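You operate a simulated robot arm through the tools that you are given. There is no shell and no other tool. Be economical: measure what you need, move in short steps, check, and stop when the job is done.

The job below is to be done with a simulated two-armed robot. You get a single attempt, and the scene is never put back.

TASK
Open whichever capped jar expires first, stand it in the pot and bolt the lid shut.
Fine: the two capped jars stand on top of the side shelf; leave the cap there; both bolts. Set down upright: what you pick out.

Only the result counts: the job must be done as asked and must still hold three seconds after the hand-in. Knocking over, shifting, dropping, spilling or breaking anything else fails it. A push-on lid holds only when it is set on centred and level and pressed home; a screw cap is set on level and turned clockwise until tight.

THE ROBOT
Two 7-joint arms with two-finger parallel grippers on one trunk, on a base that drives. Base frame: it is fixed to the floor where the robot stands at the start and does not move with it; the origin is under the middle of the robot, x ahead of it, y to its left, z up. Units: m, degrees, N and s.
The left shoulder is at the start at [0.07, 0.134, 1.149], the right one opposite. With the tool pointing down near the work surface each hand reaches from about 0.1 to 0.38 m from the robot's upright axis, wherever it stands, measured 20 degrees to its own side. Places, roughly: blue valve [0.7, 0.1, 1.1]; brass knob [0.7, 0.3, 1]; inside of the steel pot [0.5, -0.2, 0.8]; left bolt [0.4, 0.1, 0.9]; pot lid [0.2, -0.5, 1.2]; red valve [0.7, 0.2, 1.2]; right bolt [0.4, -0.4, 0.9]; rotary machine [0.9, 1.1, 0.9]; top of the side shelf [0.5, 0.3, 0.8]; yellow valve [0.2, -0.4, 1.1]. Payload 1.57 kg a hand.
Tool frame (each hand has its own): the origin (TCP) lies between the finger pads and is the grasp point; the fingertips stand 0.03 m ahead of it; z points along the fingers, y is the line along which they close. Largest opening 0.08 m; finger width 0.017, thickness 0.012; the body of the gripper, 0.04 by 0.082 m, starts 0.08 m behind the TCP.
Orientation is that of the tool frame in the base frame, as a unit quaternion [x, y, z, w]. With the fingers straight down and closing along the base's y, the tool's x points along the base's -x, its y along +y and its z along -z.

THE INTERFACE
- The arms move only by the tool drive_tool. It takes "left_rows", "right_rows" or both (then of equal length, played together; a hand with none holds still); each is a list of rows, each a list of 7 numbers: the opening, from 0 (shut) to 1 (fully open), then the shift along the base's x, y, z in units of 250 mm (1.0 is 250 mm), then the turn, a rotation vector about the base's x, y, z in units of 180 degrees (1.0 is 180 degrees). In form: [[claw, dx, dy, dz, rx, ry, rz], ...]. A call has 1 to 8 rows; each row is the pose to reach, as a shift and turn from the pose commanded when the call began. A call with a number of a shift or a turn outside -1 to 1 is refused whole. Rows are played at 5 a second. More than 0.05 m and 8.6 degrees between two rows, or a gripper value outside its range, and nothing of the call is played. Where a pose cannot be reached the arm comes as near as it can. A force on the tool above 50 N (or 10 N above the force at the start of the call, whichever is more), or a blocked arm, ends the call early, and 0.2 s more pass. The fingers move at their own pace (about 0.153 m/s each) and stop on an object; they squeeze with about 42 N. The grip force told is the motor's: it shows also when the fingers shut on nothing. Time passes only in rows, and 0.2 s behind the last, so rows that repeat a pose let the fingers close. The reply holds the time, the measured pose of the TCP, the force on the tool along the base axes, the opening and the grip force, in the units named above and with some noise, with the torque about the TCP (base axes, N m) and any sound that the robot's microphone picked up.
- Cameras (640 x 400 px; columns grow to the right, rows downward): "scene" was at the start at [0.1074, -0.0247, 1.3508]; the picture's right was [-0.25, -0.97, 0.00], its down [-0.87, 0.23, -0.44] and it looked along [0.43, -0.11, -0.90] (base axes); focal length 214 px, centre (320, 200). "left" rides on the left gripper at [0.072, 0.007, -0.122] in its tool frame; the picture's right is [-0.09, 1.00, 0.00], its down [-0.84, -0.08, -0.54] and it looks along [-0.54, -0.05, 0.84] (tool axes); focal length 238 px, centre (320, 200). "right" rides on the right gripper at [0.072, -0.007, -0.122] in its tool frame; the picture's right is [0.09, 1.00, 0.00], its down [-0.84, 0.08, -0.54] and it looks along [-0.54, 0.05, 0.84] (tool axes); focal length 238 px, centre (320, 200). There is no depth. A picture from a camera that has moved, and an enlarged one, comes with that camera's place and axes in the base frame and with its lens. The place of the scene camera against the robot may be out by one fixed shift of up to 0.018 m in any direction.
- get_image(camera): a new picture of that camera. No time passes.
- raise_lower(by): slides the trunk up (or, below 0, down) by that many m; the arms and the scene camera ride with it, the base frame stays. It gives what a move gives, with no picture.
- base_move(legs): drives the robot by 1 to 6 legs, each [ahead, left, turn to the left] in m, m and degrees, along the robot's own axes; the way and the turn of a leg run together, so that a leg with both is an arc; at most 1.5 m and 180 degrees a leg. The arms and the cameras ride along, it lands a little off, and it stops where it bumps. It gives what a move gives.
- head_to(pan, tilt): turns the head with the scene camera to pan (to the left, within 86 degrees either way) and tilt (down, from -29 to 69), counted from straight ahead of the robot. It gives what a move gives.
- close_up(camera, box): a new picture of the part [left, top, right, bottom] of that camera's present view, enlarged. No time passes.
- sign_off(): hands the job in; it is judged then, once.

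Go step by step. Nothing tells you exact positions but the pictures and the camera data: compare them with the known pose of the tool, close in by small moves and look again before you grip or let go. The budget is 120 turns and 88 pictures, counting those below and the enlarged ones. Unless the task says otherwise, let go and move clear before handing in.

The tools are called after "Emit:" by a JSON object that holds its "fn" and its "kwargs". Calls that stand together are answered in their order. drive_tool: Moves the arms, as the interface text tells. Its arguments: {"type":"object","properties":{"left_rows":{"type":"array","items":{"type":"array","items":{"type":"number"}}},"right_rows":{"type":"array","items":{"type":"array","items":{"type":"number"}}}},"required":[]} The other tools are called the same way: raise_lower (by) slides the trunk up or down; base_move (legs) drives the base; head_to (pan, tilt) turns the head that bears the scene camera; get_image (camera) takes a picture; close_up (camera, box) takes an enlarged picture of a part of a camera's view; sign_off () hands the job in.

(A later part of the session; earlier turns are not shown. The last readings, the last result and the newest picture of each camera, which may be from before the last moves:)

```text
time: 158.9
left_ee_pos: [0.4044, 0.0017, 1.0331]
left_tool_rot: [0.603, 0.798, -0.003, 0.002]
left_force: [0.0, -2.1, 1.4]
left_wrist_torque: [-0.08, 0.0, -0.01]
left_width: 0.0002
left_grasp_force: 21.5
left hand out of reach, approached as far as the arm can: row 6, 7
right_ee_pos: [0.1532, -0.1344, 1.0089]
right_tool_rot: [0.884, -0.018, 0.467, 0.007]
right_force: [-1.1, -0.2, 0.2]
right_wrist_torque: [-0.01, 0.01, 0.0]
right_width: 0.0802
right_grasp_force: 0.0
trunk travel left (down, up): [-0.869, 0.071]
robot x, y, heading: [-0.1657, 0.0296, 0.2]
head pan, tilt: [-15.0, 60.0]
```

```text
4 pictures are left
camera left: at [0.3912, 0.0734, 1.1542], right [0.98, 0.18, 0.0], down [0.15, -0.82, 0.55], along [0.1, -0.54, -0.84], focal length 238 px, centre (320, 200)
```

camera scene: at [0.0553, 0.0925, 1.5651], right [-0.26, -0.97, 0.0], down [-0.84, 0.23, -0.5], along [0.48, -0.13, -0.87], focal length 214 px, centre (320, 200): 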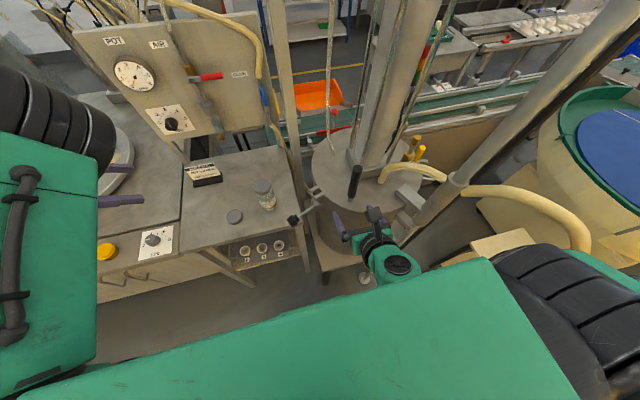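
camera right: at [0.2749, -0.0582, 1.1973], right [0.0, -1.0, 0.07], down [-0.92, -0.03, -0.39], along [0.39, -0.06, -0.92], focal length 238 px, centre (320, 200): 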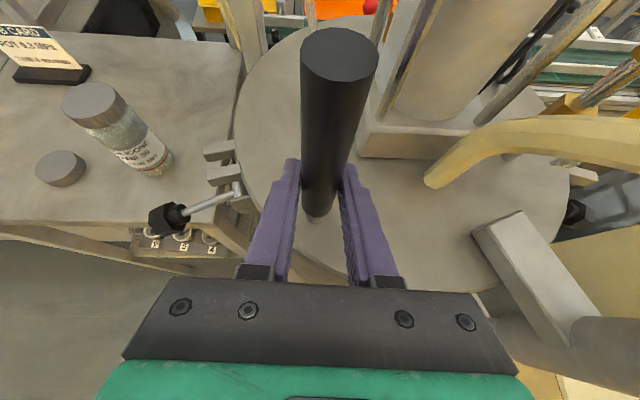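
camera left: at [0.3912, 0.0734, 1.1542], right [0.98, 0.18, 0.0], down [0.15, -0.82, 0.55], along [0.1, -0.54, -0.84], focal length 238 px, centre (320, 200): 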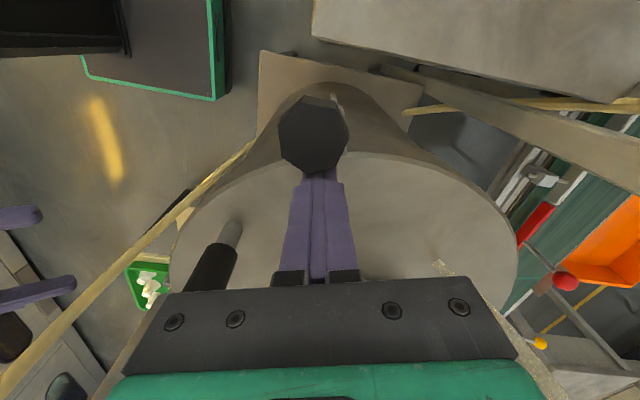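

The bolt is up again and seated. I'll rise, pre-turn, grip the knob squarely from above and give it one limited clockwise turn, then open without pulling.

Emit:
{"fn": "drive_tool", "kwargs": {"left_rows": [[0, 0, -0.03, 0.1, 0, 0, 0.0], [0, 0, -0.02, 0.2, 0, 0, 0.04], [0.5, -0.01, 0.02, 0.288, 0, 0, 0.08], [1, -0.02, 0.05, 0.288, 0, 0, 0.12], [1, -0.024, 0.078, 0.288, 0, 0, 0.16], [1, -0.024, 0.078, 0.288, 0, 0, 0.2], [1, -0.024, 0.078, 0.288, 0, 0, 0.24], [1, -0.024, 0.078, 0.288, 0, 0, 0.28]]}}

Emit:
{"fn": "drive_tool", "kwargs": {"left_rows": [[1, 0, 0, 0, 0, 0, 0.045], [1, 0, 0, 0, 0, 0, 0.09], [1, 0, 0, 0, 0, 0, 0.135], [1, 0, 0, 0, 0, 0, 0.18]]}}

Emit:
{"fn": "drive_tool", "kwargs": {"left_rows": [[1, 0, 0, -0.1, 0, 0, 0], [1, 0, 0, -0.22, 0, 0, 0], [1, 0, 0, -0.3, 0, 0, 0], [0.5, 0, 0, -0.3, 0, 0, 0], [0, 0, 0, -0.3, 0, 0, 0], [0, 0, 0, -0.3, 0, 0, 0]]}}

```text
time: 160.7
left_ee_pos: [0.4141, 0.0522, 1.1062]
left_tool_rot: [0.198, 0.98, -0.009, -0.007]
left_force: [-0.2, -0.5, -0.1]
left_wrist_torque: [-0.02, 0.0, 0.01]
left_width: 0.0798
left_grasp_force: 0.1
left hand out of reach, approached as far as the arm can: row 1, 2, 4, 5, 6, 7, 8
right_ee_pos: [0.1521, -0.1322, 1.0092]
right_tool_rot: [0.883, -0.018, 0.468, 0.008]
right_force: [0.3, -0.4, -0.6]
right_wrist_torque: [0.0, 0.0, 0.0]
right_width: 0.0801
right_grasp_force: 0.0
trunk travel left (down, up): [-0.869, 0.071]
robot x, y, heading: [-0.1647, 0.0273, 0.3]
head pan, tilt: [-15.0, 60.0]
```

```text
time: 161.7
left_ee_pos: [0.4164, 0.0505, 1.1047]
left_tool_rot: [-0.082, 0.997, -0.009, -0.005]
left_force: [-0.3, 0.3, 0.0]
left_wrist_torque: [0.01, 0.01, -0.02]
left_width: 0.08
left_grasp_force: 0.1
right_ee_pos: [0.1516, -0.1324, 1.0089]
right_tool_rot: [0.883, -0.019, 0.469, 0.008]
right_force: [1.0, 0.6, 0.0]
right_wrist_torque: [-0.02, 0.01, 0.0]
right_width: 0.0801
right_grasp_force: 0.0
trunk travel left (down, up): [-0.869, 0.071]
robot x, y, heading: [-0.1638, 0.028, 0.3]
head pan, tilt: [-15.0, 60.0]
```

```text
time: 162.3
left_ee_pos: [0.4131, 0.0508, 1.0648]
left_tool_rot: [-0.081, 0.997, -0.012, 0.003]
left_force: [-10.5, 0.2, 21.4]
left_wrist_torque: [-0.99, 0.82, -0.34]
left_width: 0.0796
left_grasp_force: 0.0
left hand out of reach, approached as far as the arm can: row 1
right_ee_pos: [0.1477, -0.1323, 1.0108]
right_tool_rot: [0.882, -0.018, 0.47, 0.008]
right_force: [-0.4, -0.7, -0.3]
right_wrist_torque: [-0.01, -0.01, 0.01]
right_width: 0.0798
right_grasp_force: 0.0
trunk travel left (down, up): [-0.869, 0.071]
robot x, y, heading: [-0.1634, 0.0284, 0.3]
head pan, tilt: [-15.0, 60.0]
stopped in row 3 (left hand): the force on the tool passed its limit (the readings are from after the stop); the commanded pose is now the measured one
```

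The hand was offset and a finger touched the knob's top, which confirms the bolt is still up. I lift, recentre and descend.

Emit:
{"fn": "drive_tool", "kwargs": {"left_rows": [[1, 0, 0, 0.1, 0, 0, 0], [1, -0.03, -0.06, 0.12, 0, 0, 0], [1, -0.06, -0.118, 0.12, 0, 0, 0], [1, -0.06, -0.118, 0.1, 0, 0, 0]]}}

Emit:
{"fn": "drive_tool", "kwargs": {"left_rows": [[1, 0, 0, -0.04, 0, 0, 0]]}}

```text
time: 163.3
left_ee_pos: [0.4204, 0.0485, 1.0928]
left_tool_rot: [-0.082, 0.997, -0.011, 0.001]
left_force: [-0.8, -0.3, -0.4]
left_wrist_torque: [-0.02, -0.01, -0.03]
left_width: 0.0798
left_grasp_force: 0.0
left hand out of reach, approached as far as the arm can: row 2, 3, 4
right_ee_pos: [0.1515, -0.1327, 1.0097]
right_tool_rot: [0.883, -0.018, 0.469, 0.007]
right_force: [0.1, -0.1, -0.6]
right_wrist_torque: [-0.01, -0.01, 0.02]
right_width: 0.08
right_grasp_force: 0.0
trunk travel left (down, up): [-0.869, 0.071]
robot x, y, heading: [-0.1667, 0.0274, 0.2]
head pan, tilt: [-15.0, 60.0]
```

```text
time: 163.7
left_ee_pos: [0.4205, 0.0478, 1.0834]
left_tool_rot: [-0.081, 0.997, -0.011, 0.001]
left_force: [0.0, -0.3, -0.3]
left_wrist_torque: [0.01, 0.0, -0.03]
left_width: 0.0802
left_grasp_force: 0.1
right_ee_pos: [0.1537, -0.1333, 1.0091]
right_tool_rot: [0.884, -0.019, 0.468, 0.008]
right_force: [0.5, -1.0, -0.2]
right_wrist_torque: [0.0, 0.01, -0.02]
right_width: 0.08
right_grasp_force: 0.1
trunk travel left (down, up): [-0.869, 0.071]
robot x, y, heading: [-0.1656, 0.029, 0.2]
head pan, tilt: [-15.0, 60.0]
```

Emit:
{"fn": "base_move", "kwargs": {"legs": [[-0.024, -0.026, 0]]}}

Emit:
{"fn": "drive_tool", "kwargs": {"left_rows": [[1, 0, 0, -0.08, 0, 0, 0], [1, 0, 0, -0.15, 0, 0, 0], [1, 0, 0, -0.21, 0, 0, 0]]}}

```text
time: 164.6
left_ee_pos: [0.399, 0.0278, 1.0805]
left_tool_rot: [-0.083, 0.996, -0.014, -0.001]
left_force: [0.3, 0.4, -0.4]
left_wrist_torque: [-0.04, 0.0, 0.0]
left_width: 0.0799
left_grasp_force: 0.1
right_ee_pos: [0.1335, -0.1537, 1.0093]
right_tool_rot: [0.884, -0.017, 0.467, 0.01]
right_force: [-0.4, 0.0, -0.4]
right_wrist_torque: [0.03, 0.05, -0.05]
right_width: 0.08
right_grasp_force: 0.0
trunk travel left (down, up): [-0.869, 0.071]
robot x, y, heading: [-0.1898, 0.0038, 0.3]
head pan, tilt: [-15.0, 60.0]
```

```text
time: 165.3
left_ee_pos: [0.3948, 0.022, 1.0327]
left_tool_rot: [-0.083, 0.996, -0.012, 0.001]
left_force: [0.4, -0.5, 0.2]
left_wrist_torque: [0.02, -0.01, 0.01]
left_width: 0.0802
left_grasp_force: 0.1
right_ee_pos: [0.1293, -0.1593, 1.0082]
right_tool_rot: [0.883, -0.018, 0.469, 0.006]
right_force: [-0.5, 0.2, 0.0]
right_wrist_torque: [-0.02, 0.0, 0.0]
right_width: 0.0799
right_grasp_force: 0.1
trunk travel left (down, up): [-0.869, 0.071]
robot x, y, heading: [-0.186, 0.0007, 0.3]
head pan, tilt: [-15.0, 60.0]
```

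Around the knob now. I close and turn clockwise in a limited way, watching the torque.

Emit:
{"fn": "drive_tool", "kwargs": {"left_rows": [[0.5, 0, 0, 0, 0, 0, 0], [0, 0, 0, 0, 0, 0, 0], [0, 0, 0, 0, 0, 0, 0], [0, 0, 0, 0, 0, 0, -0.045], [0, 0, 0, 0, 0, 0, -0.09], [0, 0, 0, 0, 0, 0, -0.135], [0, 0, 0, 0, 0, 0, -0.18]]}}

Emit:
{"fn": "drive_tool", "kwargs": {"left_rows": [[0, 0, 0, 0, 0, 0, -0.045], [0, 0, 0, 0, 0, 0, -0.09], [0, 0, 0, 0, 0, 0, -0.135], [0, 0, 0, 0, 0, 0, -0.18]]}}

```text
time: 166.9
left_ee_pos: [0.3953, 0.0255, 1.0329]
left_tool_rot: [0.199, 0.98, -0.01, -0.002]
left_force: [1.2, 2.1, 8.1]
left_wrist_torque: [0.04, 0.47, 0.66]
left_width: 0.0416
left_grasp_force: 44.7
right_ee_pos: [0.1293, -0.1574, 1.01]
right_tool_rot: [0.883, -0.017, 0.469, 0.007]
right_force: [-0.3, 0.3, 0.4]
right_wrist_torque: [-0.04, 0.02, -0.03]
right_width: 0.0801
right_grasp_force: 0.0
trunk travel left (down, up): [-0.869, 0.071]
robot x, y, heading: [-0.1859, 0.0005, 0.3]
head pan, tilt: [-15.0, 60.0]
```

```text
time: 167.9
left_ee_pos: [0.3963, 0.0272, 1.0332]
left_tool_rot: [0.464, 0.886, -0.009, -0.002]
left_force: [9.0, 6.7, 18.5]
left_wrist_torque: [0.54, -0.03, 0.78]
left_width: 0.0415
left_grasp_force: 45.3
right_ee_pos: [0.1292, -0.1571, 1.0101]
right_tool_rot: [0.883, -0.017, 0.469, 0.007]
right_force: [0.1, 0.4, -0.2]
right_wrist_torque: [0.02, 0.02, 0.03]
right_width: 0.0801
right_grasp_force: 0.2
trunk travel left (down, up): [-0.869, 0.071]
robot x, y, heading: [-0.1879, -0.0011, 0.5]
head pan, tilt: [-15.0, 60.0]
```

The knob turns steadily against about 0.7 N m. I turn a bit more, then open and rise straight up, and check that the bolt stays.

Emit:
{"fn": "drive_tool", "kwargs": {"left_rows": [[0, 0, -0.008, 0, 0, 0, -0.045], [0, 0, -0.012, 0, 0, 0, -0.09], [0, 0, -0.012, 0, 0, 0, -0.135], [0, 0, -0.012, 0, 0, 0, -0.18]]}}

Emit:
{"fn": "drive_tool", "kwargs": {"left_rows": [[0.5, 0, 0, 0, 0, 0, 0], [1, 0, 0, 0, 0, 0, 0], [1, 0, 0, 0.1, 0, 0, 0], [1, 0, 0, 0.28, 0, 0, 0]]}}

Emit:
{"fn": "get_image", "kwargs": {"camera": "left"}}

```text
time: 168.9
left_ee_pos: [0.3984, 0.0262, 1.0331]
left_tool_rot: [0.693, 0.721, -0.004, -0.006]
left_force: [32.2, 10.1, 28.2]
left_wrist_torque: [-0.02, -0.4, 1.1]
left_width: 0.0418
left_grasp_force: 44.6
left hand out of reach, approached as far as the arm can: row 4
right_ee_pos: [0.1326, -0.1577, 1.0076]
right_tool_rot: [0.884, -0.018, 0.467, 0.008]
right_force: [-0.4, 0.2, 0.5]
right_wrist_torque: [0.0, 0.0, 0.0]
right_width: 0.08
right_grasp_force: 0.1
trunk travel left (down, up): [-0.869, 0.071]
robot x, y, heading: [-0.1872, -0.0001, 0.3]
head pan, tilt: [-15.0, 60.0]
```

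```text
time: 169.9
left_ee_pos: [0.3873, 0.0221, 1.1045]
left_tool_rot: [0.694, 0.72, -0.008, -0.007]
left_force: [-0.1, 0.0, 0.3]
left_wrist_torque: [-0.03, -0.03, 0.01]
left_width: 0.0802
left_grasp_force: 0.0
right_ee_pos: [0.128, -0.1586, 1.0096]
right_tool_rot: [0.883, -0.019, 0.47, 0.009]
right_force: [-0.6, 0.2, 0.3]
right_wrist_torque: [0.0, 0.02, 0.01]
right_width: 0.0799
right_grasp_force: 0.0
trunk travel left (down, up): [-0.869, 0.071]
robot x, y, heading: [-0.1898, 0.0008, 0.2]
head pan, tilt: [-15.0, 60.0]
```

```text
3 pictures are left
camera left: at [0.3948, 0.0942, 1.2241], right [1.0, -0.06, -0.02], down [-0.03, -0.84, 0.54], along [-0.05, -0.54, -0.84], focal length 238 px, centre (320, 200)
```

left: 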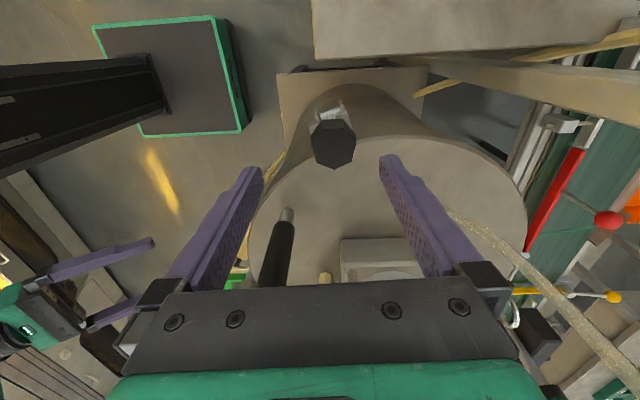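

The left bolt is upright, seated and turned. Now for the right bolt I back off, turn the right hand tool-down with its fingers along that hinge axis, and fold the left hand away.

Emit:
{"fn": "base_move", "kwargs": {"legs": [[-0.38, 0, 0]]}}

Emit:
{"fn": "drive_tool", "kwargs": {"right_rows": [[1, 0.05, -0.03, 0.03, 0, 0.045, 0], [1, 0.1, -0.06, 0.06, 0, 0.09, 0], [1, 0.15, -0.09, 0.09, 0, 0.135, 0], [1, 0.2, -0.12, 0.12, 0, 0.18, 0], [1, 0.25, -0.15, 0.15, 0, 0.225, 0], [1, 0.3, -0.15, 0.18, 0, 0.27, 0], [1, 0.35, -0.15, 0.2, 0, 0.311, 0]], "left_rows": [[1, -0.05, 0.15, 0, 0, 0, 0.04], [1, -0.1, 0.3, 0, 0, 0, 0.08], [1, -0.15, 0.45, 0, 0, 0, 0.12], [1, -0.2, 0.6, 0, 0, 0, 0.16], [1, -0.25, 0.75, 0, 0, 0, 0.2], [1, -0.3, 0.9, 0, 0, 0, 0.24], [1, -0.35, 1.0, 0, 0, 0, 0.28]]}}

Emit:
{"fn": "drive_tool", "kwargs": {"right_rows": [[1, 0, 0, 0, 0, 0, -0.045], [1, 0, 0, 0, 0, 0, -0.09], [1, 0, 0, 0, 0, 0, -0.135], [1, 0, 0, 0, 0, 0, -0.18], [1, 0, 0, 0, 0, 0, -0.225], [1, 0, 0, 0, 0, 0, -0.27], [1, 0, 0, 0, 0, 0, -0.315], [1, 0, 0, 0, 0, 0, -0.36]]}}

Emit:
{"fn": "drive_tool", "kwargs": {"right_rows": [[1, 0, 0, 0, 0, 0, -0.045], [1, 0, 0, 0, 0, 0, -0.09], [1, 0, 0, 0, 0, 0, -0.135], [1, 0, 0, 0, 0, 0, -0.18], [1, 0, 0, 0, 0, 0, -0.225]]}}

Emit:
{"fn": "base_move", "kwargs": {"legs": [[0, -0.45, 0]]}}

Emit:
{"fn": "head_to", "kwargs": {"pan": 0, "tilt": 40}}

Emit:
{"fn": "get_image", "kwargs": {"camera": "scene"}}

```text
time: 172.4
left_ee_pos: [0.0028, 0.0205, 1.1028]
left_tool_rot: [0.694, 0.72, -0.009, -0.009]
left_force: [0.1, 0.5, 0.1]
left_wrist_torque: [-0.01, 0.04, -0.01]
left_width: 0.0798
left_grasp_force: 0.0
right_ee_pos: [-0.2585, -0.1611, 1.0092]
right_tool_rot: [0.884, -0.019, 0.468, 0.008]
right_force: [0.1, -0.2, 0.7]
right_wrist_torque: [-0.02, 0.01, 0.01]
right_width: 0.0801
right_grasp_force: 0.2
trunk travel left (down, up): [-0.869, 0.071]
robot x, y, heading: [-0.5756, 0.002, 0.3]
head pan, tilt: [-15.0, 60.0]
```

```text
time: 174.0
left_ee_pos: [-0.0849, 0.2697, 1.106]
left_tool_rot: [0.321, 0.947, -0.01, -0.003]
left_force: [0.2, 0.2, -1.1]
left_wrist_torque: [0.0, 0.0, 0.02]
left_width: 0.08
left_grasp_force: 0.1
left hand out of reach, approached as far as the arm can: row 1, 2, 3, 4, 5, 6
right_ee_pos: [-0.1443, -0.1742, 0.9536]
right_tool_rot: [1.0, -0.013, 0.001, 0.014]
right_force: [0.0, -1.0, -0.2]
right_wrist_torque: [0.04, 0.01, 0.0]
right_width: 0.0802
right_grasp_force: 0.1
right hand out of reach, approached as far as the arm can: row 1, 2, 3, 5, 6, 7
trunk travel left (down, up): [-0.869, 0.071]
robot x, y, heading: [-0.5764, 0.0015, -0.0]
head pan, tilt: [-15.0, 60.0]
```

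```text
time: 176.0
left_ee_pos: [-0.0846, 0.2719, 1.1036]
left_tool_rot: [0.321, 0.947, -0.012, -0.003]
left_force: [-0.1, -0.1, 0.5]
left_wrist_torque: [-0.02, 0.0, 0.01]
left_width: 0.08
left_grasp_force: 0.0
right_ee_pos: [-0.147, -0.2075, 0.9509]
right_tool_rot: [0.829, -0.557, 0.008, 0.048]
right_force: [-0.1, -0.2, -0.2]
right_wrist_torque: [-0.01, 0.0, 0.0]
right_width: 0.0801
right_grasp_force: 0.0
trunk travel left (down, up): [-0.869, 0.071]
robot x, y, heading: [-0.5753, 0.0012, 0.0]
head pan, tilt: [-15.0, 60.0]
stopped in row 8 (right hand): the arm was blocked; the commanded pose is now the measured one
```

```text
time: 177.4
left_ee_pos: [-0.085, 0.2719, 1.104]
left_tool_rot: [0.321, 0.947, -0.01, -0.003]
left_force: [0.5, 0.7, -0.8]
left_wrist_torque: [-0.01, -0.03, 0.01]
left_width: 0.0801
left_grasp_force: 0.1
right_ee_pos: [-0.1467, -0.2438, 0.9507]
right_tool_rot: [-0.57, 0.819, -0.019, -0.069]
right_force: [-0.2, 0.2, 0.4]
right_wrist_torque: [0.01, -0.02, -0.02]
right_width: 0.08
right_grasp_force: 0.1
trunk travel left (down, up): [-0.869, 0.071]
robot x, y, heading: [-0.5741, -0.0022, 0.1]
head pan, tilt: [-15.0, 60.0]
stopped in row 5 (right hand): the arm was blocked; the commanded pose is now the measured one
```

```text
time: 180.1
left_ee_pos: [-0.0832, -0.1709, 1.1038]
left_tool_rot: [0.316, 0.949, -0.011, -0.002]
left_force: [-1.1, -0.1, 0.1]
left_wrist_torque: [-0.01, -0.03, -0.02]
left_width: 0.0799
left_grasp_force: 0.1
right_ee_pos: [-0.1408, -0.6865, 0.9524]
right_tool_rot: [-0.576, 0.814, -0.02, -0.069]
right_force: [-0.7, -1.0, -1.1]
right_wrist_torque: [0.01, -0.01, -0.03]
right_width: 0.0799
right_grasp_force: 0.1
trunk travel left (down, up): [-0.869, 0.071]
robot x, y, heading: [-0.5734, -0.4483, 0.8]
head pan, tilt: [-15.0, 60.0]
```

```text
time: 180.9
left_ee_pos: [-0.0848, -0.1721, 1.1047]
left_tool_rot: [0.315, 0.949, -0.01, -0.003]
left_force: [-0.4, -0.7, -0.3]
left_wrist_torque: [0.01, 0.0, -0.01]
left_width: 0.0803
left_grasp_force: 0.1
right_ee_pos: [-0.1403, -0.6882, 0.952]
right_tool_rot: [-0.575, 0.815, -0.021, -0.069]
right_force: [-0.6, -0.2, 1.1]
right_wrist_torque: [0.0, 0.0, 0.01]
right_width: 0.08
right_grasp_force: 0.0
trunk travel left (down, up): [-0.869, 0.071]
robot x, y, heading: [-0.5712, -0.4534, 0.6]
head pan, tilt: [0.0, 40.0]
```

```text
2 pictures are left
camera scene: at [-0.4408, -0.4572, 1.5276], right [0.01, -1.0, 0.0], down [-0.64, -0.01, -0.77], along [0.77, 0.01, -0.64], focal length 214 px, centre (320, 200)
```

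scene: 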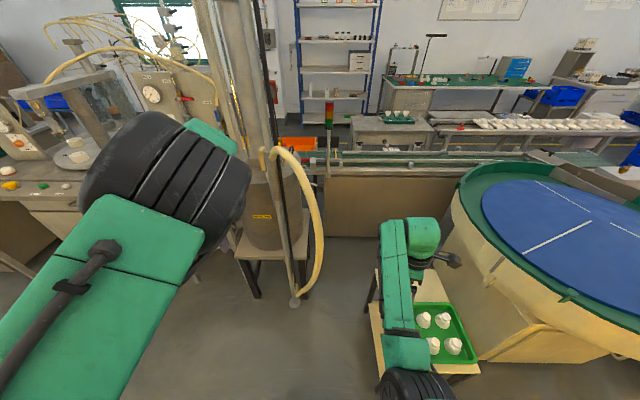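

The hose bulge reaches only to y≈-0.455 and stays below 1.15 there, so the right hand can pass over and to its right. I fold the left hand down to its starting posture and raise and level the right hand.

Emit:
{"fn": "drive_tool", "kwargs": {"left_rows": [[1, 0, 0, -0.19, 0, 0, 0], [1, 0, 0, -0.38, 0, 0, 0], [1, 0, 0, -0.57, 0, 0, 0], [1, 0, 0, -0.76, 0, 0, 0], [1, 0, 0, -0.95, 0, 0, 0]], "right_rows": [[1, 0.05, 0.03, 0.13, 0.01, -0.008, 0.006], [1, 0.1, 0.06, 0.26, 0.02, -0.016, 0.012], [1, 0.15, 0.1, 0.39, 0.037, -0.027, 0.02], [1, 0.2, 0.15, 0.52, 0.037, -0.027, 0.02], [1, 0.25, 0.2, 0.62, 0.037, -0.027, 0.02]]}}

Emit:
{"fn": "drive_tool", "kwargs": {"left_rows": [[1, -0.1, 0, -0.16, 0, 0, 0], [1, -0.2, 0, -0.32, 0, 0, 0], [1, -0.3, 0, -0.48, 0, 0, 0], [1, -0.4, 0, -0.64, 0, 0, 0], [1, -0.5, 0, -0.8, 0, 0, 0], [1, -0.6, 0, -0.96, 0, 0, 0]]}}

Emit:
{"fn": "drive_tool", "kwargs": {"left_rows": [[1, -0.15, 0, -0.1, 0, 0, 0], [1, -0.3, 0, -0.2, 0, 0, 0], [1, -0.45, 0, -0.3, 0, 0, 0], [1, -0.6, 0, -0.4, 0, 0, 0]]}}

```text
time: 182.1
left_ee_pos: [-0.0861, -0.1727, 0.8642]
left_tool_rot: [0.316, 0.949, -0.012, -0.003]
left_force: [0.5, -0.3, 0.5]
left_wrist_torque: [0.02, 0.0, 0.01]
left_width: 0.0801
left_grasp_force: 0.1
right_ee_pos: [-0.0367, -0.6533, 1.0865]
right_tool_rot: [-0.603, 0.798, 0.003, 0.0]
right_force: [0.0, 0.9, 0.1]
right_wrist_torque: [0.01, 0.0, 0.03]
right_width: 0.0801
right_grasp_force: 0.0
right hand out of reach, approached as far as the arm can: row 2, 3, 4, 5
trunk travel left (down, up): [-0.869, 0.071]
robot x, y, heading: [-0.5719, -0.4524, 0.8]
head pan, tilt: [0.0, 40.0]
```

```text
time: 183.5
left_ee_pos: [-0.237, -0.1693, 0.6277]
left_tool_rot: [0.315, 0.949, -0.009, -0.003]
left_force: [0.0, 0.9, 0.1]
left_wrist_torque: [-0.07, 0.01, -0.03]
left_width: 0.0798
left_grasp_force: 0.0
right_ee_pos: [-0.0375, -0.6531, 1.0855]
right_tool_rot: [-0.603, 0.798, 0.001, 0.0]
right_force: [-1.0, -0.1, 0.3]
right_wrist_torque: [0.01, 0.01, -0.01]
right_width: 0.08
right_grasp_force: 0.1
trunk travel left (down, up): [-0.869, 0.071]
robot x, y, heading: [-0.5731, -0.4467, 0.9]
head pan, tilt: [0.0, 40.0]
```

```text
time: 184.5
left_ee_pos: [-0.3873, -0.1727, 0.5682]
left_tool_rot: [0.309, 0.951, 0.001, 0.005]
left_force: [-0.3, -0.5, 0.2]
left_wrist_torque: [0.05, -0.07, 0.02]
left_width: 0.0801
left_grasp_force: 0.0
left hand out of reach, approached as far as the arm can: row 1, 2, 3, 4
right_ee_pos: [-0.0399, -0.6558, 1.0868]
right_tool_rot: [-0.602, 0.798, 0.001, 0.0]
right_force: [-0.1, -0.1, 0.1]
right_wrist_torque: [0.01, 0.0, -0.04]
right_width: 0.08
right_grasp_force: 0.2
trunk travel left (down, up): [-0.869, 0.071]
robot x, y, heading: [-0.5736, -0.4493, 0.8]
head pan, tilt: [0.0, 40.0]
```

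Both hands are set. I drive in and then look with the right camera.

Emit:
{"fn": "base_move", "kwargs": {"legs": [[0.44, 0, -0.8], [0, 0.05, 0]]}}

Emit:
{"fn": "drive_tool", "kwargs": {"right_rows": [[1, 0, 0.12, 0, 0, 0, 0], [1, 0, 0.24, 0, 0, 0, 0], [1, 0, 0.36, 0, 0, 0, 0]]}}

Emit:
{"fn": "get_image", "kwargs": {"camera": "right"}}

```text
time: 187.7
left_ee_pos: [0.0525, -0.1222, 0.5691]
left_tool_rot: [0.313, 0.95, 0.003, 0.003]
left_force: [0.2, 0.1, -0.2]
left_wrist_torque: [0.01, -0.01, -0.03]
left_width: 0.08
left_grasp_force: 0.0
right_ee_pos: [0.395, -0.6119, 1.0845]
right_tool_rot: [-0.598, 0.801, 0.003, 0.002]
right_force: [-0.8, -1.1, 0.4]
right_wrist_torque: [0.04, 0.02, 0.01]
right_width: 0.0803
right_grasp_force: 0.0
trunk travel left (down, up): [-0.869, 0.071]
robot x, y, heading: [-0.1375, -0.3926, 0.5]
head pan, tilt: [0.0, 40.0]
```

```text
time: 188.5
left_ee_pos: [0.0512, -0.1195, 0.5667]
left_tool_rot: [0.313, 0.95, 0.0, 0.004]
left_force: [0.0, -0.7, -0.5]
left_wrist_torque: [-0.02, -0.01, 0.02]
left_width: 0.0799
left_grasp_force: 0.1
right_ee_pos: [0.4118, -0.5139, 1.0767]
right_tool_rot: [-0.599, 0.801, 0.0, -0.001]
right_force: [-0.7, 0.1, -0.6]
right_wrist_torque: [-0.01, 0.0, -0.03]
right_width: 0.0802
right_grasp_force: 0.1
right hand out of reach, approached as far as the arm can: row 1, 2, 3
trunk travel left (down, up): [-0.869, 0.071]
robot x, y, heading: [-0.1395, -0.3934, 0.2]
head pan, tilt: [0.0, 40.0]
```

```text
1 pictures are left
camera right: at [0.3977, -0.5841, 1.1979], right [-0.98, 0.19, 0.0], down [0.16, 0.82, 0.54], along [0.1, 0.53, -0.84], focal length 238 px, centre (320, 200)
```

right: 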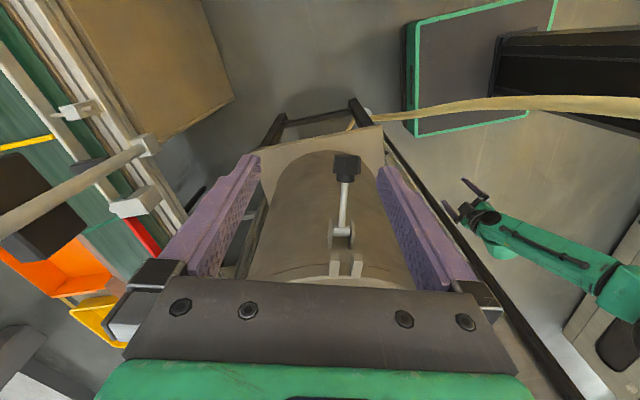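

The right bolt is in clear view: knob (0.388, -0.443), pivot (0.412, -0.339). I descend over it as I did on the left.

Emit:
{"fn": "drive_tool", "kwargs": {"right_rows": [[1, -0.03, 0.07, -0.08, 0, 0, 0], [1, -0.06, 0.15, -0.16, 0, 0, 0], [1, -0.09, 0.22, -0.24, 0, 0, 0], [1, -0.096, 0.284, -0.34, 0, 0, 0], [1, -0.096, 0.284, -0.42, 0, 0, 0]]}}

```text
time: 189.7
left_ee_pos: [0.0516, -0.1206, 0.5679]
left_tool_rot: [0.314, 0.95, 0.0, 0.004]
left_force: [0.5, 0.3, 0.0]
left_wrist_torque: [-0.01, 0.01, 0.0]
left_width: 0.0799
left_grasp_force: 0.0
right_ee_pos: [0.4005, -0.4632, 0.9802]
right_tool_rot: [-0.587, 0.81, -0.012, 0.004]
right_force: [-0.7, -0.5, -0.4]
right_wrist_torque: [0.0, 0.0, -0.01]
right_width: 0.08
right_grasp_force: 0.1
trunk travel left (down, up): [-0.869, 0.071]
robot x, y, heading: [-0.1409, -0.3957, 0.0]
head pan, tilt: [0.0, 40.0]
```

Emit:
{"fn": "drive_tool", "kwargs": {"right_rows": [[1, 0, 0, 0, 0, 0, 0], [1, 0, 0, 0, 0, 0, 0]]}}

```text
time: 190.3
left_ee_pos: [0.0507, -0.1194, 0.5678]
left_tool_rot: [0.314, 0.95, 0.001, 0.004]
left_force: [0.7, -0.5, -0.1]
left_wrist_torque: [0.0, 0.0, 0.01]
left_width: 0.0802
left_grasp_force: 0.1
right_ee_pos: [0.3974, -0.4642, 0.9782]
right_tool_rot: [-0.588, 0.809, -0.013, 0.0]
right_force: [-0.3, -0.6, 0.9]
right_wrist_torque: [0.01, 0.0, 0.0]
right_width: 0.0802
right_grasp_force: 0.0
trunk travel left (down, up): [-0.869, 0.071]
robot x, y, heading: [-0.1371, -0.391, 0.4]
head pan, tilt: [0.0, 40.0]
```

The arm link seems to lean on the post, so I shift the base slightly right and re-aim.

Emit:
{"fn": "base_move", "kwargs": {"legs": [[-0.01, -0.06, 0]]}}

Emit:
{"fn": "drive_tool", "kwargs": {"right_rows": [[1, 0, 0.1, 0, 0, 0, 0], [1, 0, 0.2, 0, 0, 0, 0], [1, 0, 0.3, 0, 0, 0, 0]]}}

```text
time: 191.3
left_ee_pos: [0.0419, -0.1771, 0.5657]
left_tool_rot: [0.312, 0.95, -0.001, 0.003]
left_force: [1.1, -0.3, 0.7]
left_wrist_torque: [-0.02, 0.0, 0.0]
left_width: 0.0799
left_grasp_force: 0.1
right_ee_pos: [0.3862, -0.5218, 0.9756]
right_tool_rot: [-0.589, 0.808, -0.015, -0.006]
right_force: [0.8, 0.0, 0.3]
right_wrist_torque: [-0.05, -0.01, -0.01]
right_width: 0.08
right_grasp_force: 0.1
trunk travel left (down, up): [-0.869, 0.071]
robot x, y, heading: [-0.1502, -0.454, 0.4]
head pan, tilt: [0.0, 40.0]
```

```text
time: 192.1
left_ee_pos: [0.0418, -0.1787, 0.5674]
left_tool_rot: [0.313, 0.95, 0.001, 0.003]
left_force: [-0.1, 0.1, 0.6]
left_wrist_torque: [0.0, 0.05, 0.03]
left_width: 0.08
left_grasp_force: 0.1
right_ee_pos: [0.3918, -0.4699, 0.9726]
right_tool_rot: [-0.578, 0.816, -0.024, -0.008]
right_force: [-0.4, 1.0, -0.5]
right_wrist_torque: [0.01, 0.01, -0.04]
right_width: 0.08
right_grasp_force: 0.1
trunk travel left (down, up): [-0.869, 0.071]
robot x, y, heading: [-0.1454, -0.4576, 0.6]
head pan, tilt: [0.0, 40.0]
```

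Forearm clearance to the hose seems the limit; I raise the trunk to the top so the forearm passes higher, then press on toward the knob and down.

Emit:
{"fn": "raise_lower", "kwargs": {"by": 0.068}}

Emit:
{"fn": "drive_tool", "kwargs": {"right_rows": [[1, 0, 0.05, -0.1, 0.01, 0, 0.01], [1, -0.01, 0.1, -0.2, 0.01, 0, 0.01], [1, -0.02, 0.1, -0.35, 0.01, 0, 0.01], [1, -0.02, 0.1, -0.5, 0.01, 0, 0.01], [1, -0.02, 0.1, -0.55, 0.01, 0, 0.01], [1, -0.02, 0.1, -0.55, 0.01, 0, 0.01]]}}

```text
time: 193.2
left_ee_pos: [0.0409, -0.1787, 0.6338]
left_tool_rot: [0.312, 0.95, 0.001, 0.003]
left_force: [-0.3, 0.1, 0.3]
left_wrist_torque: [-0.02, -0.01, -0.02]
left_width: 0.0801
left_grasp_force: 0.1
right_ee_pos: [0.3913, -0.4686, 1.0418]
right_tool_rot: [-0.579, 0.815, -0.024, -0.009]
right_force: [0.1, -0.1, 0.3]
right_wrist_torque: [0.03, 0.02, 0.0]
right_width: 0.0797
right_grasp_force: 0.2
trunk travel left (down, up): [-0.937, 0.003]
robot x, y, heading: [-0.1487, -0.4497, 0.4]
head pan, tilt: [0.0, 40.0]
```

```text
time: 194.6
left_ee_pos: [0.0419, -0.1791, 0.6363]
left_tool_rot: [0.311, 0.95, 0.0, 0.003]
left_force: [0.2, -0.3, 0.0]
left_wrist_torque: [-0.05, -0.01, -0.02]
left_width: 0.0801
left_grasp_force: 0.1
right_ee_pos: [0.3778, -0.4223, 0.9411]
right_tool_rot: [-0.603, 0.798, 0.0, 0.01]
right_force: [-0.7, 0.1, 0.2]
right_wrist_torque: [0.02, 0.03, -0.03]
right_width: 0.0801
right_grasp_force: 0.1
right hand out of reach, approached as far as the arm can: row 4, 5, 6
trunk travel left (down, up): [-0.937, 0.003]
robot x, y, heading: [-0.1486, -0.4633, 0.3]
head pan, tilt: [0.0, 40.0]
```

Now it passes. I recentre on the knob, lower with the trunk, and grip.

Emit:
{"fn": "drive_tool", "kwargs": {"right_rows": [[1, 0.02, -0.04, 0.02, 0, 0, 0], [1, 0.04, -0.08, 0.02, 0, 0, 0]]}}

Emit:
{"fn": "raise_lower", "kwargs": {"by": -0.042}}

Emit:
{"fn": "drive_tool", "kwargs": {"right_rows": [[0.5, 0, 0, 0, 0, 0, 0], [0, 0, 0, 0, 0, 0, 0], [0, 0, 0, 0, 0, 0, 0]]}}

```text
time: 195.2
left_ee_pos: [0.0417, -0.1791, 0.6345]
left_tool_rot: [0.312, 0.95, 0.0, 0.003]
left_force: [-0.3, 0.8, 0.1]
left_wrist_torque: [0.0, 0.01, -0.02]
left_width: 0.0799
left_grasp_force: 0.0
right_ee_pos: [0.3875, -0.4445, 0.9477]
right_tool_rot: [-0.601, 0.799, 0.0, 0.006]
right_force: [0.6, -0.2, 1.0]
right_wrist_torque: [0.0, 0.01, 0.01]
right_width: 0.08
right_grasp_force: 0.1
trunk travel left (down, up): [-0.937, 0.003]
robot x, y, heading: [-0.1473, -0.4558, 0.2]
head pan, tilt: [0.0, 40.0]
```

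```text
time: 196.0
left_ee_pos: [0.042, -0.1779, 0.594]
left_tool_rot: [0.313, 0.95, 0.0, 0.005]
left_force: [0.0, 0.8, 0.1]
left_wrist_torque: [0.05, -0.02, 0.01]
left_width: 0.0801
left_grasp_force: 0.0
right_ee_pos: [0.389, -0.4446, 0.9054]
right_tool_rot: [-0.601, 0.799, -0.002, 0.006]
right_force: [-0.2, -0.7, -0.2]
right_wrist_torque: [-0.03, 0.05, 0.02]
right_width: 0.0799
right_grasp_force: 0.1
trunk travel left (down, up): [-0.895, 0.045]
robot x, y, heading: [-0.1463, -0.4563, 0.6]
head pan, tilt: [0.0, 40.0]
```

```text
time: 196.8
left_ee_pos: [0.0423, -0.1773, 0.5943]
left_tool_rot: [0.312, 0.95, 0.001, 0.004]
left_force: [0.1, -1.2, -0.8]
left_wrist_torque: [0.04, 0.01, 0.0]
left_width: 0.08
left_grasp_force: 0.1
right_ee_pos: [0.3875, -0.4438, 0.9061]
right_tool_rot: [-0.602, 0.799, -0.001, 0.005]
right_force: [-1.5, -0.5, 0.6]
right_wrist_torque: [-0.04, 0.05, 0.67]
right_width: 0.0416
right_grasp_force: 45.1
trunk travel left (down, up): [-0.895, 0.045]
robot x, y, heading: [-0.1462, -0.4525, 0.6]
head pan, tilt: [0.0, 40.0]
```

The knob is gripped. I swing it up along the mirrored arc.

Emit:
{"fn": "drive_tool", "kwargs": {"right_rows": [[0, -0.003, -0.012, 0.075, 0, 0, 0], [0, -0.003, -0.012, 0.15, 0, 0, 0], [0, 0.003, 0.011, 0.26, 0, 0, 0], [0, 0.015, 0.061, 0.361, 0, 0, 0]]}}

Emit:
{"fn": "drive_tool", "kwargs": {"right_rows": [[0, 0.008, 0.036, 0.035, 0, 0, 0], [0, 0.018, 0.073, 0.065, 0, 0, 0], [0, 0.037, 0.145, 0.105, 0, 0, 0], [0, 0.058, 0.232, 0.13, 0, 0, 0], [0, 0.072, 0.285, 0.135, 0, 0, 0], [0, 0.085, 0.339, 0.135, 0, 0, 0], [0, 0.085, 0.35, 0.135, 0, 0, 0]]}}

```text
time: 197.8
left_ee_pos: [0.0413, -0.1785, 0.594]
left_tool_rot: [0.312, 0.95, 0.001, 0.003]
left_force: [0.6, -0.2, -0.5]
left_wrist_torque: [0.02, 0.0, -0.03]
left_width: 0.0802
left_grasp_force: 0.1
right_ee_pos: [0.3913, -0.4299, 0.9952]
right_tool_rot: [-0.601, 0.799, -0.003, 0.005]
right_force: [-9.0, -3.7, -11.6]
right_wrist_torque: [-1.23, 0.58, 0.65]
right_width: 0.0417
right_grasp_force: 45.6
trunk travel left (down, up): [-0.895, 0.045]
robot x, y, heading: [-0.147, -0.4506, 0.3]
head pan, tilt: [0.0, 40.0]
```

```text
time: 199.4
left_ee_pos: [0.0431, -0.179, 0.5926]
left_tool_rot: [0.314, 0.949, 0.002, 0.004]
left_force: [0.0, 0.9, -0.4]
left_wrist_torque: [-0.03, -0.02, 0.02]
left_width: 0.0799
left_grasp_force: 0.1
right_ee_pos: [0.4004, -0.3909, 1.0246]
right_tool_rot: [-0.598, 0.801, -0.017, 0.011]
right_force: [8.2, -15.8, 8.8]
right_wrist_torque: [-0.93, 0.31, 0.36]
right_width: 0.0415
right_grasp_force: 44.9
right hand out of reach, approached as far as the arm can: row 3, 4, 5, 6, 7
trunk travel left (down, up): [-0.895, 0.045]
robot x, y, heading: [-0.1442, -0.4539, 0.5]
head pan, tilt: [0.0, 40.0]
stopped in row 7 (right hand): the force on the tool passed its limit (the readings are from after the stop); the commanded pose is now the measured one
```

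The arm is at its reach limit with the bolt about 62 degrees up and still gripped. I use the base to carry the hand the remaining 5–6 cm to the left.

Emit:
{"fn": "base_move", "kwargs": {"legs": [[0.012, 0.06, 0]]}}

```text
time: 200.5
left_ee_pos: [0.054, -0.126, 0.5927]
left_tool_rot: [0.314, 0.95, -0.001, 0.003]
left_force: [0.2, -0.2, -1.2]
left_wrist_torque: [0.0, -0.02, 0.01]
left_width: 0.08
left_grasp_force: 0.1
right_ee_pos: [0.4126, -0.3455, 1.0251]
right_tool_rot: [-0.597, 0.802, -0.026, 0.002]
right_force: [5.0, -16.1, -3.1]
right_wrist_torque: [-0.44, -0.31, -0.01]
right_width: 0.0
right_grasp_force: 21.4
trunk travel left (down, up): [-0.895, 0.045]
robot x, y, heading: [-0.1369, -0.4029, 0.2]
head pan, tilt: [0.0, 40.0]
stopped in leg 1: the force on the tool passed its limit (the readings are from after the stop); the commanded pose is now the measured one
```

The fingers slipped over the knob just as they did on the left. I rise carefully away from it and look.

Emit:
{"fn": "drive_tool", "kwargs": {"right_rows": [[0, 0, 0.03, 0.1, 0, 0, 0], [0, 0, 0.02, 0.2, 0, 0, 0], [0, 0, 0, 0.3, 0, 0, 0]]}}

Emit:
{"fn": "get_image", "kwargs": {"camera": "right"}}

```text
time: 201.3
left_ee_pos: [0.0537, -0.1289, 0.5939]
left_tool_rot: [0.314, 0.95, 0.001, 0.003]
left_force: [0.8, 0.3, -0.4]
left_wrist_torque: [0.03, -0.01, 0.02]
left_width: 0.0799
left_grasp_force: 0.1
right_ee_pos: [0.412, -0.3437, 1.0992]
right_tool_rot: [-0.599, 0.801, -0.019, 0.005]
right_force: [0.9, 0.0, -0.5]
right_wrist_torque: [0.02, 0.02, 0.01]
right_width: 0.0
right_grasp_force: 21.5
trunk travel left (down, up): [-0.895, 0.045]
robot x, y, heading: [-0.1399, -0.4027, 0.3]
head pan, tilt: [0.0, 40.0]
```

```text
0 pictures are left
camera right: at [0.3943, -0.4115, 1.2217], right [-0.98, 0.19, -0.04], down [0.14, 0.84, 0.53], along [0.13, 0.51, -0.85], focal length 238 px, centre (320, 200)
```

right: 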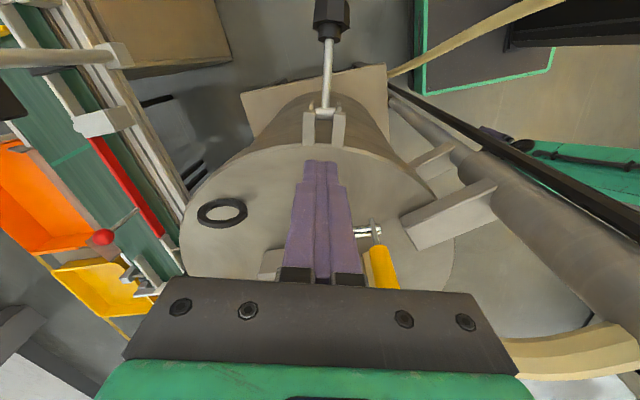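

It fell back. No pictures remain, but all positions are known: I reposition the base so the full arc is in reach, and go down on the knob again.

Emit:
{"fn": "base_move", "kwargs": {"legs": [[0.022, -0.01, 0]]}}

Emit:
{"fn": "drive_tool", "kwargs": {"right_rows": [[0.5, -0.06, -0.08, 0, 0, 0, 0], [1, -0.12, -0.2, -0.02, 0, 0, 0], [1, -0.17, -0.31, -0.1, 0, 0, 0], [1, -0.185, -0.36, -0.22, 0, 0, 0], [1, -0.185, -0.36, -0.36, 0, 0, 0], [1, -0.185, -0.36, -0.5, 0, 0, 0]]}}

```text
time: 202.1
left_ee_pos: [0.0731, -0.1351, 0.5934]
left_tool_rot: [0.313, 0.95, 0.0, 0.006]
left_force: [-0.1, 0.5, -0.3]
left_wrist_torque: [0.0, -0.09, 0.01]
left_width: 0.08
left_grasp_force: 0.0
right_ee_pos: [0.4294, -0.3488, 1.1023]
right_tool_rot: [-0.6, 0.8, -0.023, 0.007]
right_force: [-0.3, -0.2, 0.1]
right_wrist_torque: [-0.05, -0.04, -0.04]
right_width: 0.0
right_grasp_force: 21.7
trunk travel left (down, up): [-0.895, 0.045]
robot x, y, heading: [-0.1152, -0.4149, 0.1]
head pan, tilt: [0.0, 40.0]
```

```text
time: 203.5
left_ee_pos: [0.0761, -0.1358, 0.594]
left_tool_rot: [0.313, 0.95, 0.001, 0.003]
left_force: [0.2, -0.9, 0.4]
left_wrist_torque: [-0.02, 0.03, 0.0]
left_width: 0.0804
left_grasp_force: 0.1
right_ee_pos: [0.3872, -0.442, 0.9725]
right_tool_rot: [-0.6, 0.8, -0.022, 0.005]
right_force: [0.1, 0.1, 0.6]
right_wrist_torque: [0.0, 0.01, -0.02]
right_width: 0.08
right_grasp_force: 0.1
trunk travel left (down, up): [-0.895, 0.045]
robot x, y, heading: [-0.1147, -0.4141, 0.2]
head pan, tilt: [0.0, 40.0]
```

Right on target. Down, grip, and swing again.

Emit:
{"fn": "drive_tool", "kwargs": {"right_rows": [[1, 0, -0.006, -0.14, 0, 0, 0], [1, 0, -0.006, -0.27, 0, 0, 0], [0.5, 0, -0.006, -0.27, 0, 0, 0], [0, 0, -0.006, -0.27, 0, 0, 0], [0, 0, -0.006, -0.27, 0, 0, 0]]}}

Emit:
{"fn": "drive_tool", "kwargs": {"right_rows": [[0, -0.003, -0.012, 0.075, 0, 0, 0], [0, -0.003, -0.012, 0.15, 0, 0, 0], [0, 0.003, 0.011, 0.26, 0, 0, 0], [0, 0.015, 0.061, 0.361, 0, 0, 0]]}}

Emit:
{"fn": "drive_tool", "kwargs": {"right_rows": [[0, 0.008, 0.036, 0.04, 0, 0, 0], [0, 0.018, 0.073, 0.075, 0, 0, 0], [0, 0.037, 0.145, 0.12, 0, 0, 0], [0, 0.058, 0.232, 0.15, 0, 0, 0], [0, 0.072, 0.285, 0.16, 0, 0, 0], [0, 0.085, 0.339, 0.16, 0, 0, 0]]}}

```text
time: 204.7
left_ee_pos: [0.0765, -0.1367, 0.5924]
left_tool_rot: [0.313, 0.95, 0.0, 0.002]
left_force: [-0.1, 0.2, -0.1]
left_wrist_torque: [-0.02, 0.03, -0.02]
left_width: 0.0801
left_grasp_force: 0.1
right_ee_pos: [0.3882, -0.4428, 0.9066]
right_tool_rot: [-0.601, 0.799, -0.022, 0.006]
right_force: [6.5, -1.1, 0.8]
right_wrist_torque: [-0.18, -0.59, 0.78]
right_width: 0.0416
right_grasp_force: 45.5
trunk travel left (down, up): [-0.895, 0.045]
robot x, y, heading: [-0.1122, -0.4103, 0.3]
head pan, tilt: [0.0, 40.0]
```

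```text
time: 205.7
left_ee_pos: [0.076, -0.1374, 0.5936]
left_tool_rot: [0.313, 0.95, 0.0, 0.003]
left_force: [0.5, -0.2, 0.4]
left_wrist_torque: [0.0, -0.01, 0.03]
left_width: 0.08
left_grasp_force: 0.1
right_ee_pos: [0.3908, -0.4306, 0.9963]
right_tool_rot: [-0.599, 0.8, -0.02, 0.003]
right_force: [-3.0, -7.5, -11.6]
right_wrist_torque: [-1.25, 0.76, 0.63]
right_width: 0.0423
right_grasp_force: 45.0
trunk travel left (down, up): [-0.895, 0.045]
robot x, y, heading: [-0.1203, -0.4138, 0.4]
head pan, tilt: [0.0, 40.0]
```

```text
time: 207.1
left_ee_pos: [0.0753, -0.139, 0.5945]
left_tool_rot: [0.313, 0.95, 0.002, 0.004]
left_force: [0.4, 0.4, 0.4]
left_wrist_torque: [0.01, 0.01, 0.01]
left_width: 0.08
left_grasp_force: 0.1
right_ee_pos: [0.4123, -0.3463, 1.039]
right_tool_rot: [-0.601, 0.799, -0.021, 0.007]
right_force: [4.0, -12.2, 12.2]
right_wrist_torque: [-1.35, 0.68, 0.03]
right_width: 0.0395
right_grasp_force: 45.0
trunk travel left (down, up): [-0.895, 0.045]
robot x, y, heading: [-0.1131, -0.4157, 0.4]
head pan, tilt: [0.0, 40.0]
```

It's upright and still gripped. I turn it clockwise as I did the left one, then open and rise straight up.

Emit:
{"fn": "drive_tool", "kwargs": {"right_rows": [[0, 0, 0.012, -0.01, 0, 0, -0.045], [0, 0, 0.012, -0.01, 0, 0, -0.09], [0, 0, 0.012, -0.01, 0, 0, -0.135], [0, 0, 0.012, -0.01, 0, 0, -0.18], [0, 0, 0.012, -0.01, 0, 0, -0.225], [0, 0, 0.012, -0.01, 0, 0, -0.27], [0, 0, 0.012, -0.01, 0, 0, -0.315], [0, 0, 0.012, -0.01, 0, 0, -0.36]]}}

```text
time: 208.1
left_ee_pos: [0.0768, -0.1365, 0.5927]
left_tool_rot: [0.313, 0.95, -0.001, 0.003]
left_force: [0.0, -0.1, -1.1]
left_wrist_torque: [0.0, 0.04, 0.0]
left_width: 0.0798
left_grasp_force: 0.0
right_ee_pos: [0.4171, -0.3424, 1.0347]
right_tool_rot: [-0.364, 0.931, -0.027, 0.005]
right_force: [-0.2, -0.1, -0.8]
right_wrist_torque: [0.01, -0.04, -0.01]
right_width: 0.0
right_grasp_force: 21.2
trunk travel left (down, up): [-0.895, 0.045]
robot x, y, heading: [-0.1169, -0.4124, 0.3]
head pan, tilt: [0.0, 40.0]
stopped in row 5 (right hand): the force on the tool passed its limit (the readings are from after the stop); the commanded pose is now the measured one
```

It slipped again; without pictures I check by feel: rise, centre over where the upright knob should be, come down open and close.

Emit:
{"fn": "drive_tool", "kwargs": {"right_rows": [[0, 0, 0.03, 0.1, 0, 0, 0], [0, 0, 0.03, 0.22, 0, 0, -0.04], [1, 0, 0, 0.3, 0, 0, -0.08], [1, -0.032, -0.03, 0.3, 0, 0, -0.12], [1, -0.032, -0.03, 0.2, 0, 0, -0.16], [1, -0.032, -0.03, 0.1, 0, 0, -0.16], [1, -0.032, -0.03, 0.0, 0, 0, -0.16]]}}

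Emit:
{"fn": "drive_tool", "kwargs": {"right_rows": [[0.5, 0, 0, 0, 0, 0, 0], [0, 0, 0, 0, 0, 0, 0], [0, 0, 0, 0, 0, 0, 0]]}}

```text
time: 209.7
left_ee_pos: [0.0753, -0.1372, 0.5929]
left_tool_rot: [0.313, 0.95, -0.001, 0.003]
left_force: [0.3, -0.1, -0.7]
left_wrist_torque: [0.05, -0.02, -0.02]
left_width: 0.0799
left_grasp_force: 0.1
right_ee_pos: [0.4118, -0.351, 1.0366]
right_tool_rot: [-0.118, 0.993, -0.029, 0.0]
right_force: [-0.5, 1.6, -0.9]
right_wrist_torque: [0.0, -0.01, -0.02]
right_width: 0.08
right_grasp_force: 0.0
trunk travel left (down, up): [-0.895, 0.045]
robot x, y, heading: [-0.1131, -0.4145, 0.4]
head pan, tilt: [0.0, 40.0]
```

```text
time: 210.5
left_ee_pos: [0.0758, -0.1371, 0.593]
left_tool_rot: [0.313, 0.95, 0.0, 0.002]
left_force: [0.7, -0.1, 0.0]
left_wrist_torque: [0.01, -0.05, -0.02]
left_width: 0.0801
left_grasp_force: 0.0
right_ee_pos: [0.4103, -0.3512, 1.0342]
right_tool_rot: [-0.119, 0.992, -0.029, 0.0]
right_force: [0.2, 0.1, -1.4]
right_wrist_torque: [-0.01, -0.01, 0.0]
right_width: 0.0001
right_grasp_force: 21.7
trunk travel left (down, up): [-0.895, 0.045]
robot x, y, heading: [-0.1097, -0.411, 0.4]
head pan, tilt: [0.0, 40.0]
```

The knob isn't there, so it fell back. I repeat the full sequence — regrip at rest, swing up — and this time will just open while it is upright, without twisting.

Emit:
{"fn": "drive_tool", "kwargs": {"right_rows": [[0, 0, 0.05, 0.1, 0, 0, 0.045], [0.5, 0, 0.05, 0.22, 0, 0, 0.09], [1, 0, 0, 0.26, 0, 0, 0.135], [1, -0.03, -0.1, 0.26, 0, 0, 0.18], [1, -0.06, -0.22, 0.26, 0, 0, 0.225], [1, -0.09, -0.33, 0.22, 0, 0, 0.27], [1, -0.09, -0.369, 0.12, 0, 0, 0.315], [1, -0.09, -0.369, 0, 0, 0, 0.335]]}}

Emit:
{"fn": "drive_tool", "kwargs": {"right_rows": [[1, 0, 0, -0.17, 0, 0, 0], [1, 0, 0, -0.34, 0, 0, 0], [1, 0, 0, -0.51, 0, 0, 0], [0.5, 0, 0, -0.51, 0, 0, 0], [0, 0, 0, -0.51, 0, 0, 0], [0, 0, 0, -0.51, 0, 0, 0]]}}

Emit:
{"fn": "drive_tool", "kwargs": {"right_rows": [[0, -0.003, -0.012, 0.075, 0, 0, 0], [0, -0.003, -0.012, 0.15, 0, 0, 0], [0, 0.003, 0.011, 0.26, 0, 0, 0], [0, 0.015, 0.061, 0.361, 0, 0, 0]]}}

Emit:
{"fn": "drive_tool", "kwargs": {"right_rows": [[0, 0.008, 0.036, 0.04, 0, 0, 0], [0, 0.018, 0.073, 0.075, 0, 0, 0], [0, 0.037, 0.145, 0.12, 0, 0, 0], [0, 0.058, 0.232, 0.15, 0, 0, 0], [0, 0.072, 0.285, 0.16, 0, 0, 0], [0, 0.085, 0.339, 0.16, 0, 0, 0], [0, 0.088, 0.36, 0.158, 0, 0, 0]]}}

```text
time: 212.3
left_ee_pos: [0.0758, -0.1357, 0.5939]
left_tool_rot: [0.312, 0.95, 0.0, 0.002]
left_force: [-0.5, -0.2, -0.1]
left_wrist_torque: [0.0, -0.03, 0.02]
left_width: 0.0803
left_grasp_force: 0.0
right_ee_pos: [0.385, -0.4414, 1.0367]
right_tool_rot: [-0.604, 0.796, -0.023, 0.014]
right_force: [0.8, 0.6, -0.4]
right_wrist_torque: [-0.03, -0.01, 0.02]
right_width: 0.0802
right_grasp_force: 0.1
trunk travel left (down, up): [-0.895, 0.045]
robot x, y, heading: [-0.1135, -0.4115, 0.7]
head pan, tilt: [0.0, 40.0]
```

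```text
time: 213.7
left_ee_pos: [0.0755, -0.1377, 0.5928]
left_tool_rot: [0.312, 0.95, 0.0, 0.003]
left_force: [0.3, 0.1, -0.3]
left_wrist_torque: [0.01, 0.02, -0.02]
left_width: 0.0796
left_grasp_force: 0.0
right_ee_pos: [0.3884, -0.4451, 0.9087]
right_tool_rot: [-0.604, 0.797, -0.023, 0.015]
right_force: [8.2, -1.0, 3.0]
right_wrist_torque: [-0.13, -0.8, 0.49]
right_width: 0.0413
right_grasp_force: 44.8
trunk travel left (down, up): [-0.895, 0.045]
robot x, y, heading: [-0.112, -0.41, 0.3]
head pan, tilt: [0.0, 40.0]
```

```text
time: 214.7
left_ee_pos: [0.0756, -0.1377, 0.5931]
left_tool_rot: [0.314, 0.949, 0.0, 0.001]
left_force: [0.3, -0.3, 0.7]
left_wrist_torque: [0.0, -0.01, 0.01]
left_width: 0.08
left_grasp_force: 0.0
right_ee_pos: [0.3902, -0.4303, 0.9973]
right_tool_rot: [-0.603, 0.798, -0.023, 0.011]
right_force: [0.1, -9.3, -10.4]
right_wrist_torque: [-1.36, 0.55, 0.58]
right_width: 0.0418
right_grasp_force: 45.5
trunk travel left (down, up): [-0.895, 0.045]
robot x, y, heading: [-0.1157, -0.4151, 0.1]
head pan, tilt: [0.0, 40.0]
```

```text
time: 216.3
left_ee_pos: [0.0772, -0.1365, 0.5934]
left_tool_rot: [0.314, 0.95, 0.001, 0.003]
left_force: [1.1, 0.0, 0.0]
left_wrist_torque: [0.0, 0.0, 0.02]
left_width: 0.0801
left_grasp_force: 0.1
right_ee_pos: [0.4134, -0.3385, 1.0387]
right_tool_rot: [-0.603, 0.797, -0.023, 0.017]
right_force: [9.6, -8.7, 10.1]
right_wrist_torque: [-1.02, 0.05, 0.19]
right_width: 0.0296
right_grasp_force: 39.4
trunk travel left (down, up): [-0.895, 0.045]
robot x, y, heading: [-0.1137, -0.4112, 0.2]
head pan, tilt: [0.0, 40.0]
```

Nearly fully upright. I pull it the last bit inward as on the left, rise, then check by feel and let go.

Emit:
{"fn": "drive_tool", "kwargs": {"right_rows": [[0, 0.004, 0.02, 0, 0, 0, 0], [0, 0.008, 0.04, 0, 0, 0, 0], [0, 0.01, 0.06, 0, 0, 0, 0], [0, 0.01, 0.09, 0.1, 0, 0, 0], [0, 0.01, 0.09, 0.26, 0, 0, 0]]}}

Emit:
{"fn": "drive_tool", "kwargs": {"right_rows": [[0.5, 0, -0.04, 0, 0, 0, -0.045], [1, -0.02, -0.1, 0, 0, 0, -0.09], [1, -0.03, -0.135, 0, 0, 0, -0.135], [1, -0.03, -0.135, 0, 0, 0, -0.18], [1, -0.03, -0.135, 0, 0, 0, -0.225], [1, -0.03, -0.135, -0.1, 0, 0, -0.27], [1, -0.03, -0.135, -0.19, 0, 0, -0.3], [1, -0.03, -0.135, -0.27, 0, 0, -0.3]]}}

Emit:
{"fn": "drive_tool", "kwargs": {"right_rows": [[0.5, 0, 0, 0, 0, 0, 0], [0, 0, 0, 0, 0, 0, 0], [0, 0, 0, 0, 0, 0, 0]]}}

```text
time: 217.5
left_ee_pos: [0.0754, -0.1378, 0.5929]
left_tool_rot: [0.313, 0.95, 0.0, 0.004]
left_force: [0.1, -0.3, -0.7]
left_wrist_torque: [0.02, -0.01, 0.0]
left_width: 0.0799
left_grasp_force: 0.2
right_ee_pos: [0.4137, -0.3139, 1.1037]
right_tool_rot: [-0.603, 0.797, -0.023, 0.014]
right_force: [-0.2, -0.2, -0.4]
right_wrist_torque: [-0.05, 0.0, 0.02]
right_width: 0.0
right_grasp_force: 21.4
trunk travel left (down, up): [-0.895, 0.045]
robot x, y, heading: [-0.1161, -0.4132, 0.2]
head pan, tilt: [0.0, 40.0]
```

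```text
time: 219.3
left_ee_pos: [0.0763, -0.1374, 0.5941]
left_tool_rot: [0.314, 0.95, 0.0, 0.002]
left_force: [-0.5, -0.3, 0.5]
left_wrist_torque: [-0.05, 0.0, 0.01]
left_width: 0.0802
left_grasp_force: 0.2
right_ee_pos: [0.4094, -0.3539, 1.0375]
right_tool_rot: [-0.17, 0.985, -0.029, 0.006]
right_force: [0.0, 0.1, 0.6]
right_wrist_torque: [0.0, 0.01, -0.03]
right_width: 0.0798
right_grasp_force: 0.0
trunk travel left (down, up): [-0.895, 0.045]
robot x, y, heading: [-0.1141, -0.4132, 0.3]
head pan, tilt: [0.0, 40.0]
```

```text
time: 220.1
left_ee_pos: [0.0763, -0.137, 0.5941]
left_tool_rot: [0.314, 0.95, -0.001, 0.003]
left_force: [0.8, -0.1, 0.1]
left_wrist_torque: [-0.03, 0.0, -0.01]
left_width: 0.0798
left_grasp_force: 0.1
right_ee_pos: [0.4088, -0.3539, 1.0364]
right_tool_rot: [-0.172, 0.985, -0.031, 0.005]
right_force: [6.8, 3.3, 15.8]
right_wrist_torque: [0.64, 0.98, -0.1]
right_width: 0.0428
right_grasp_force: 45.2
trunk travel left (down, up): [-0.895, 0.045]
robot x, y, heading: [-0.1118, -0.4139, 0.1]
head pan, tilt: [0.0, 40.0]
5 turns are left
```

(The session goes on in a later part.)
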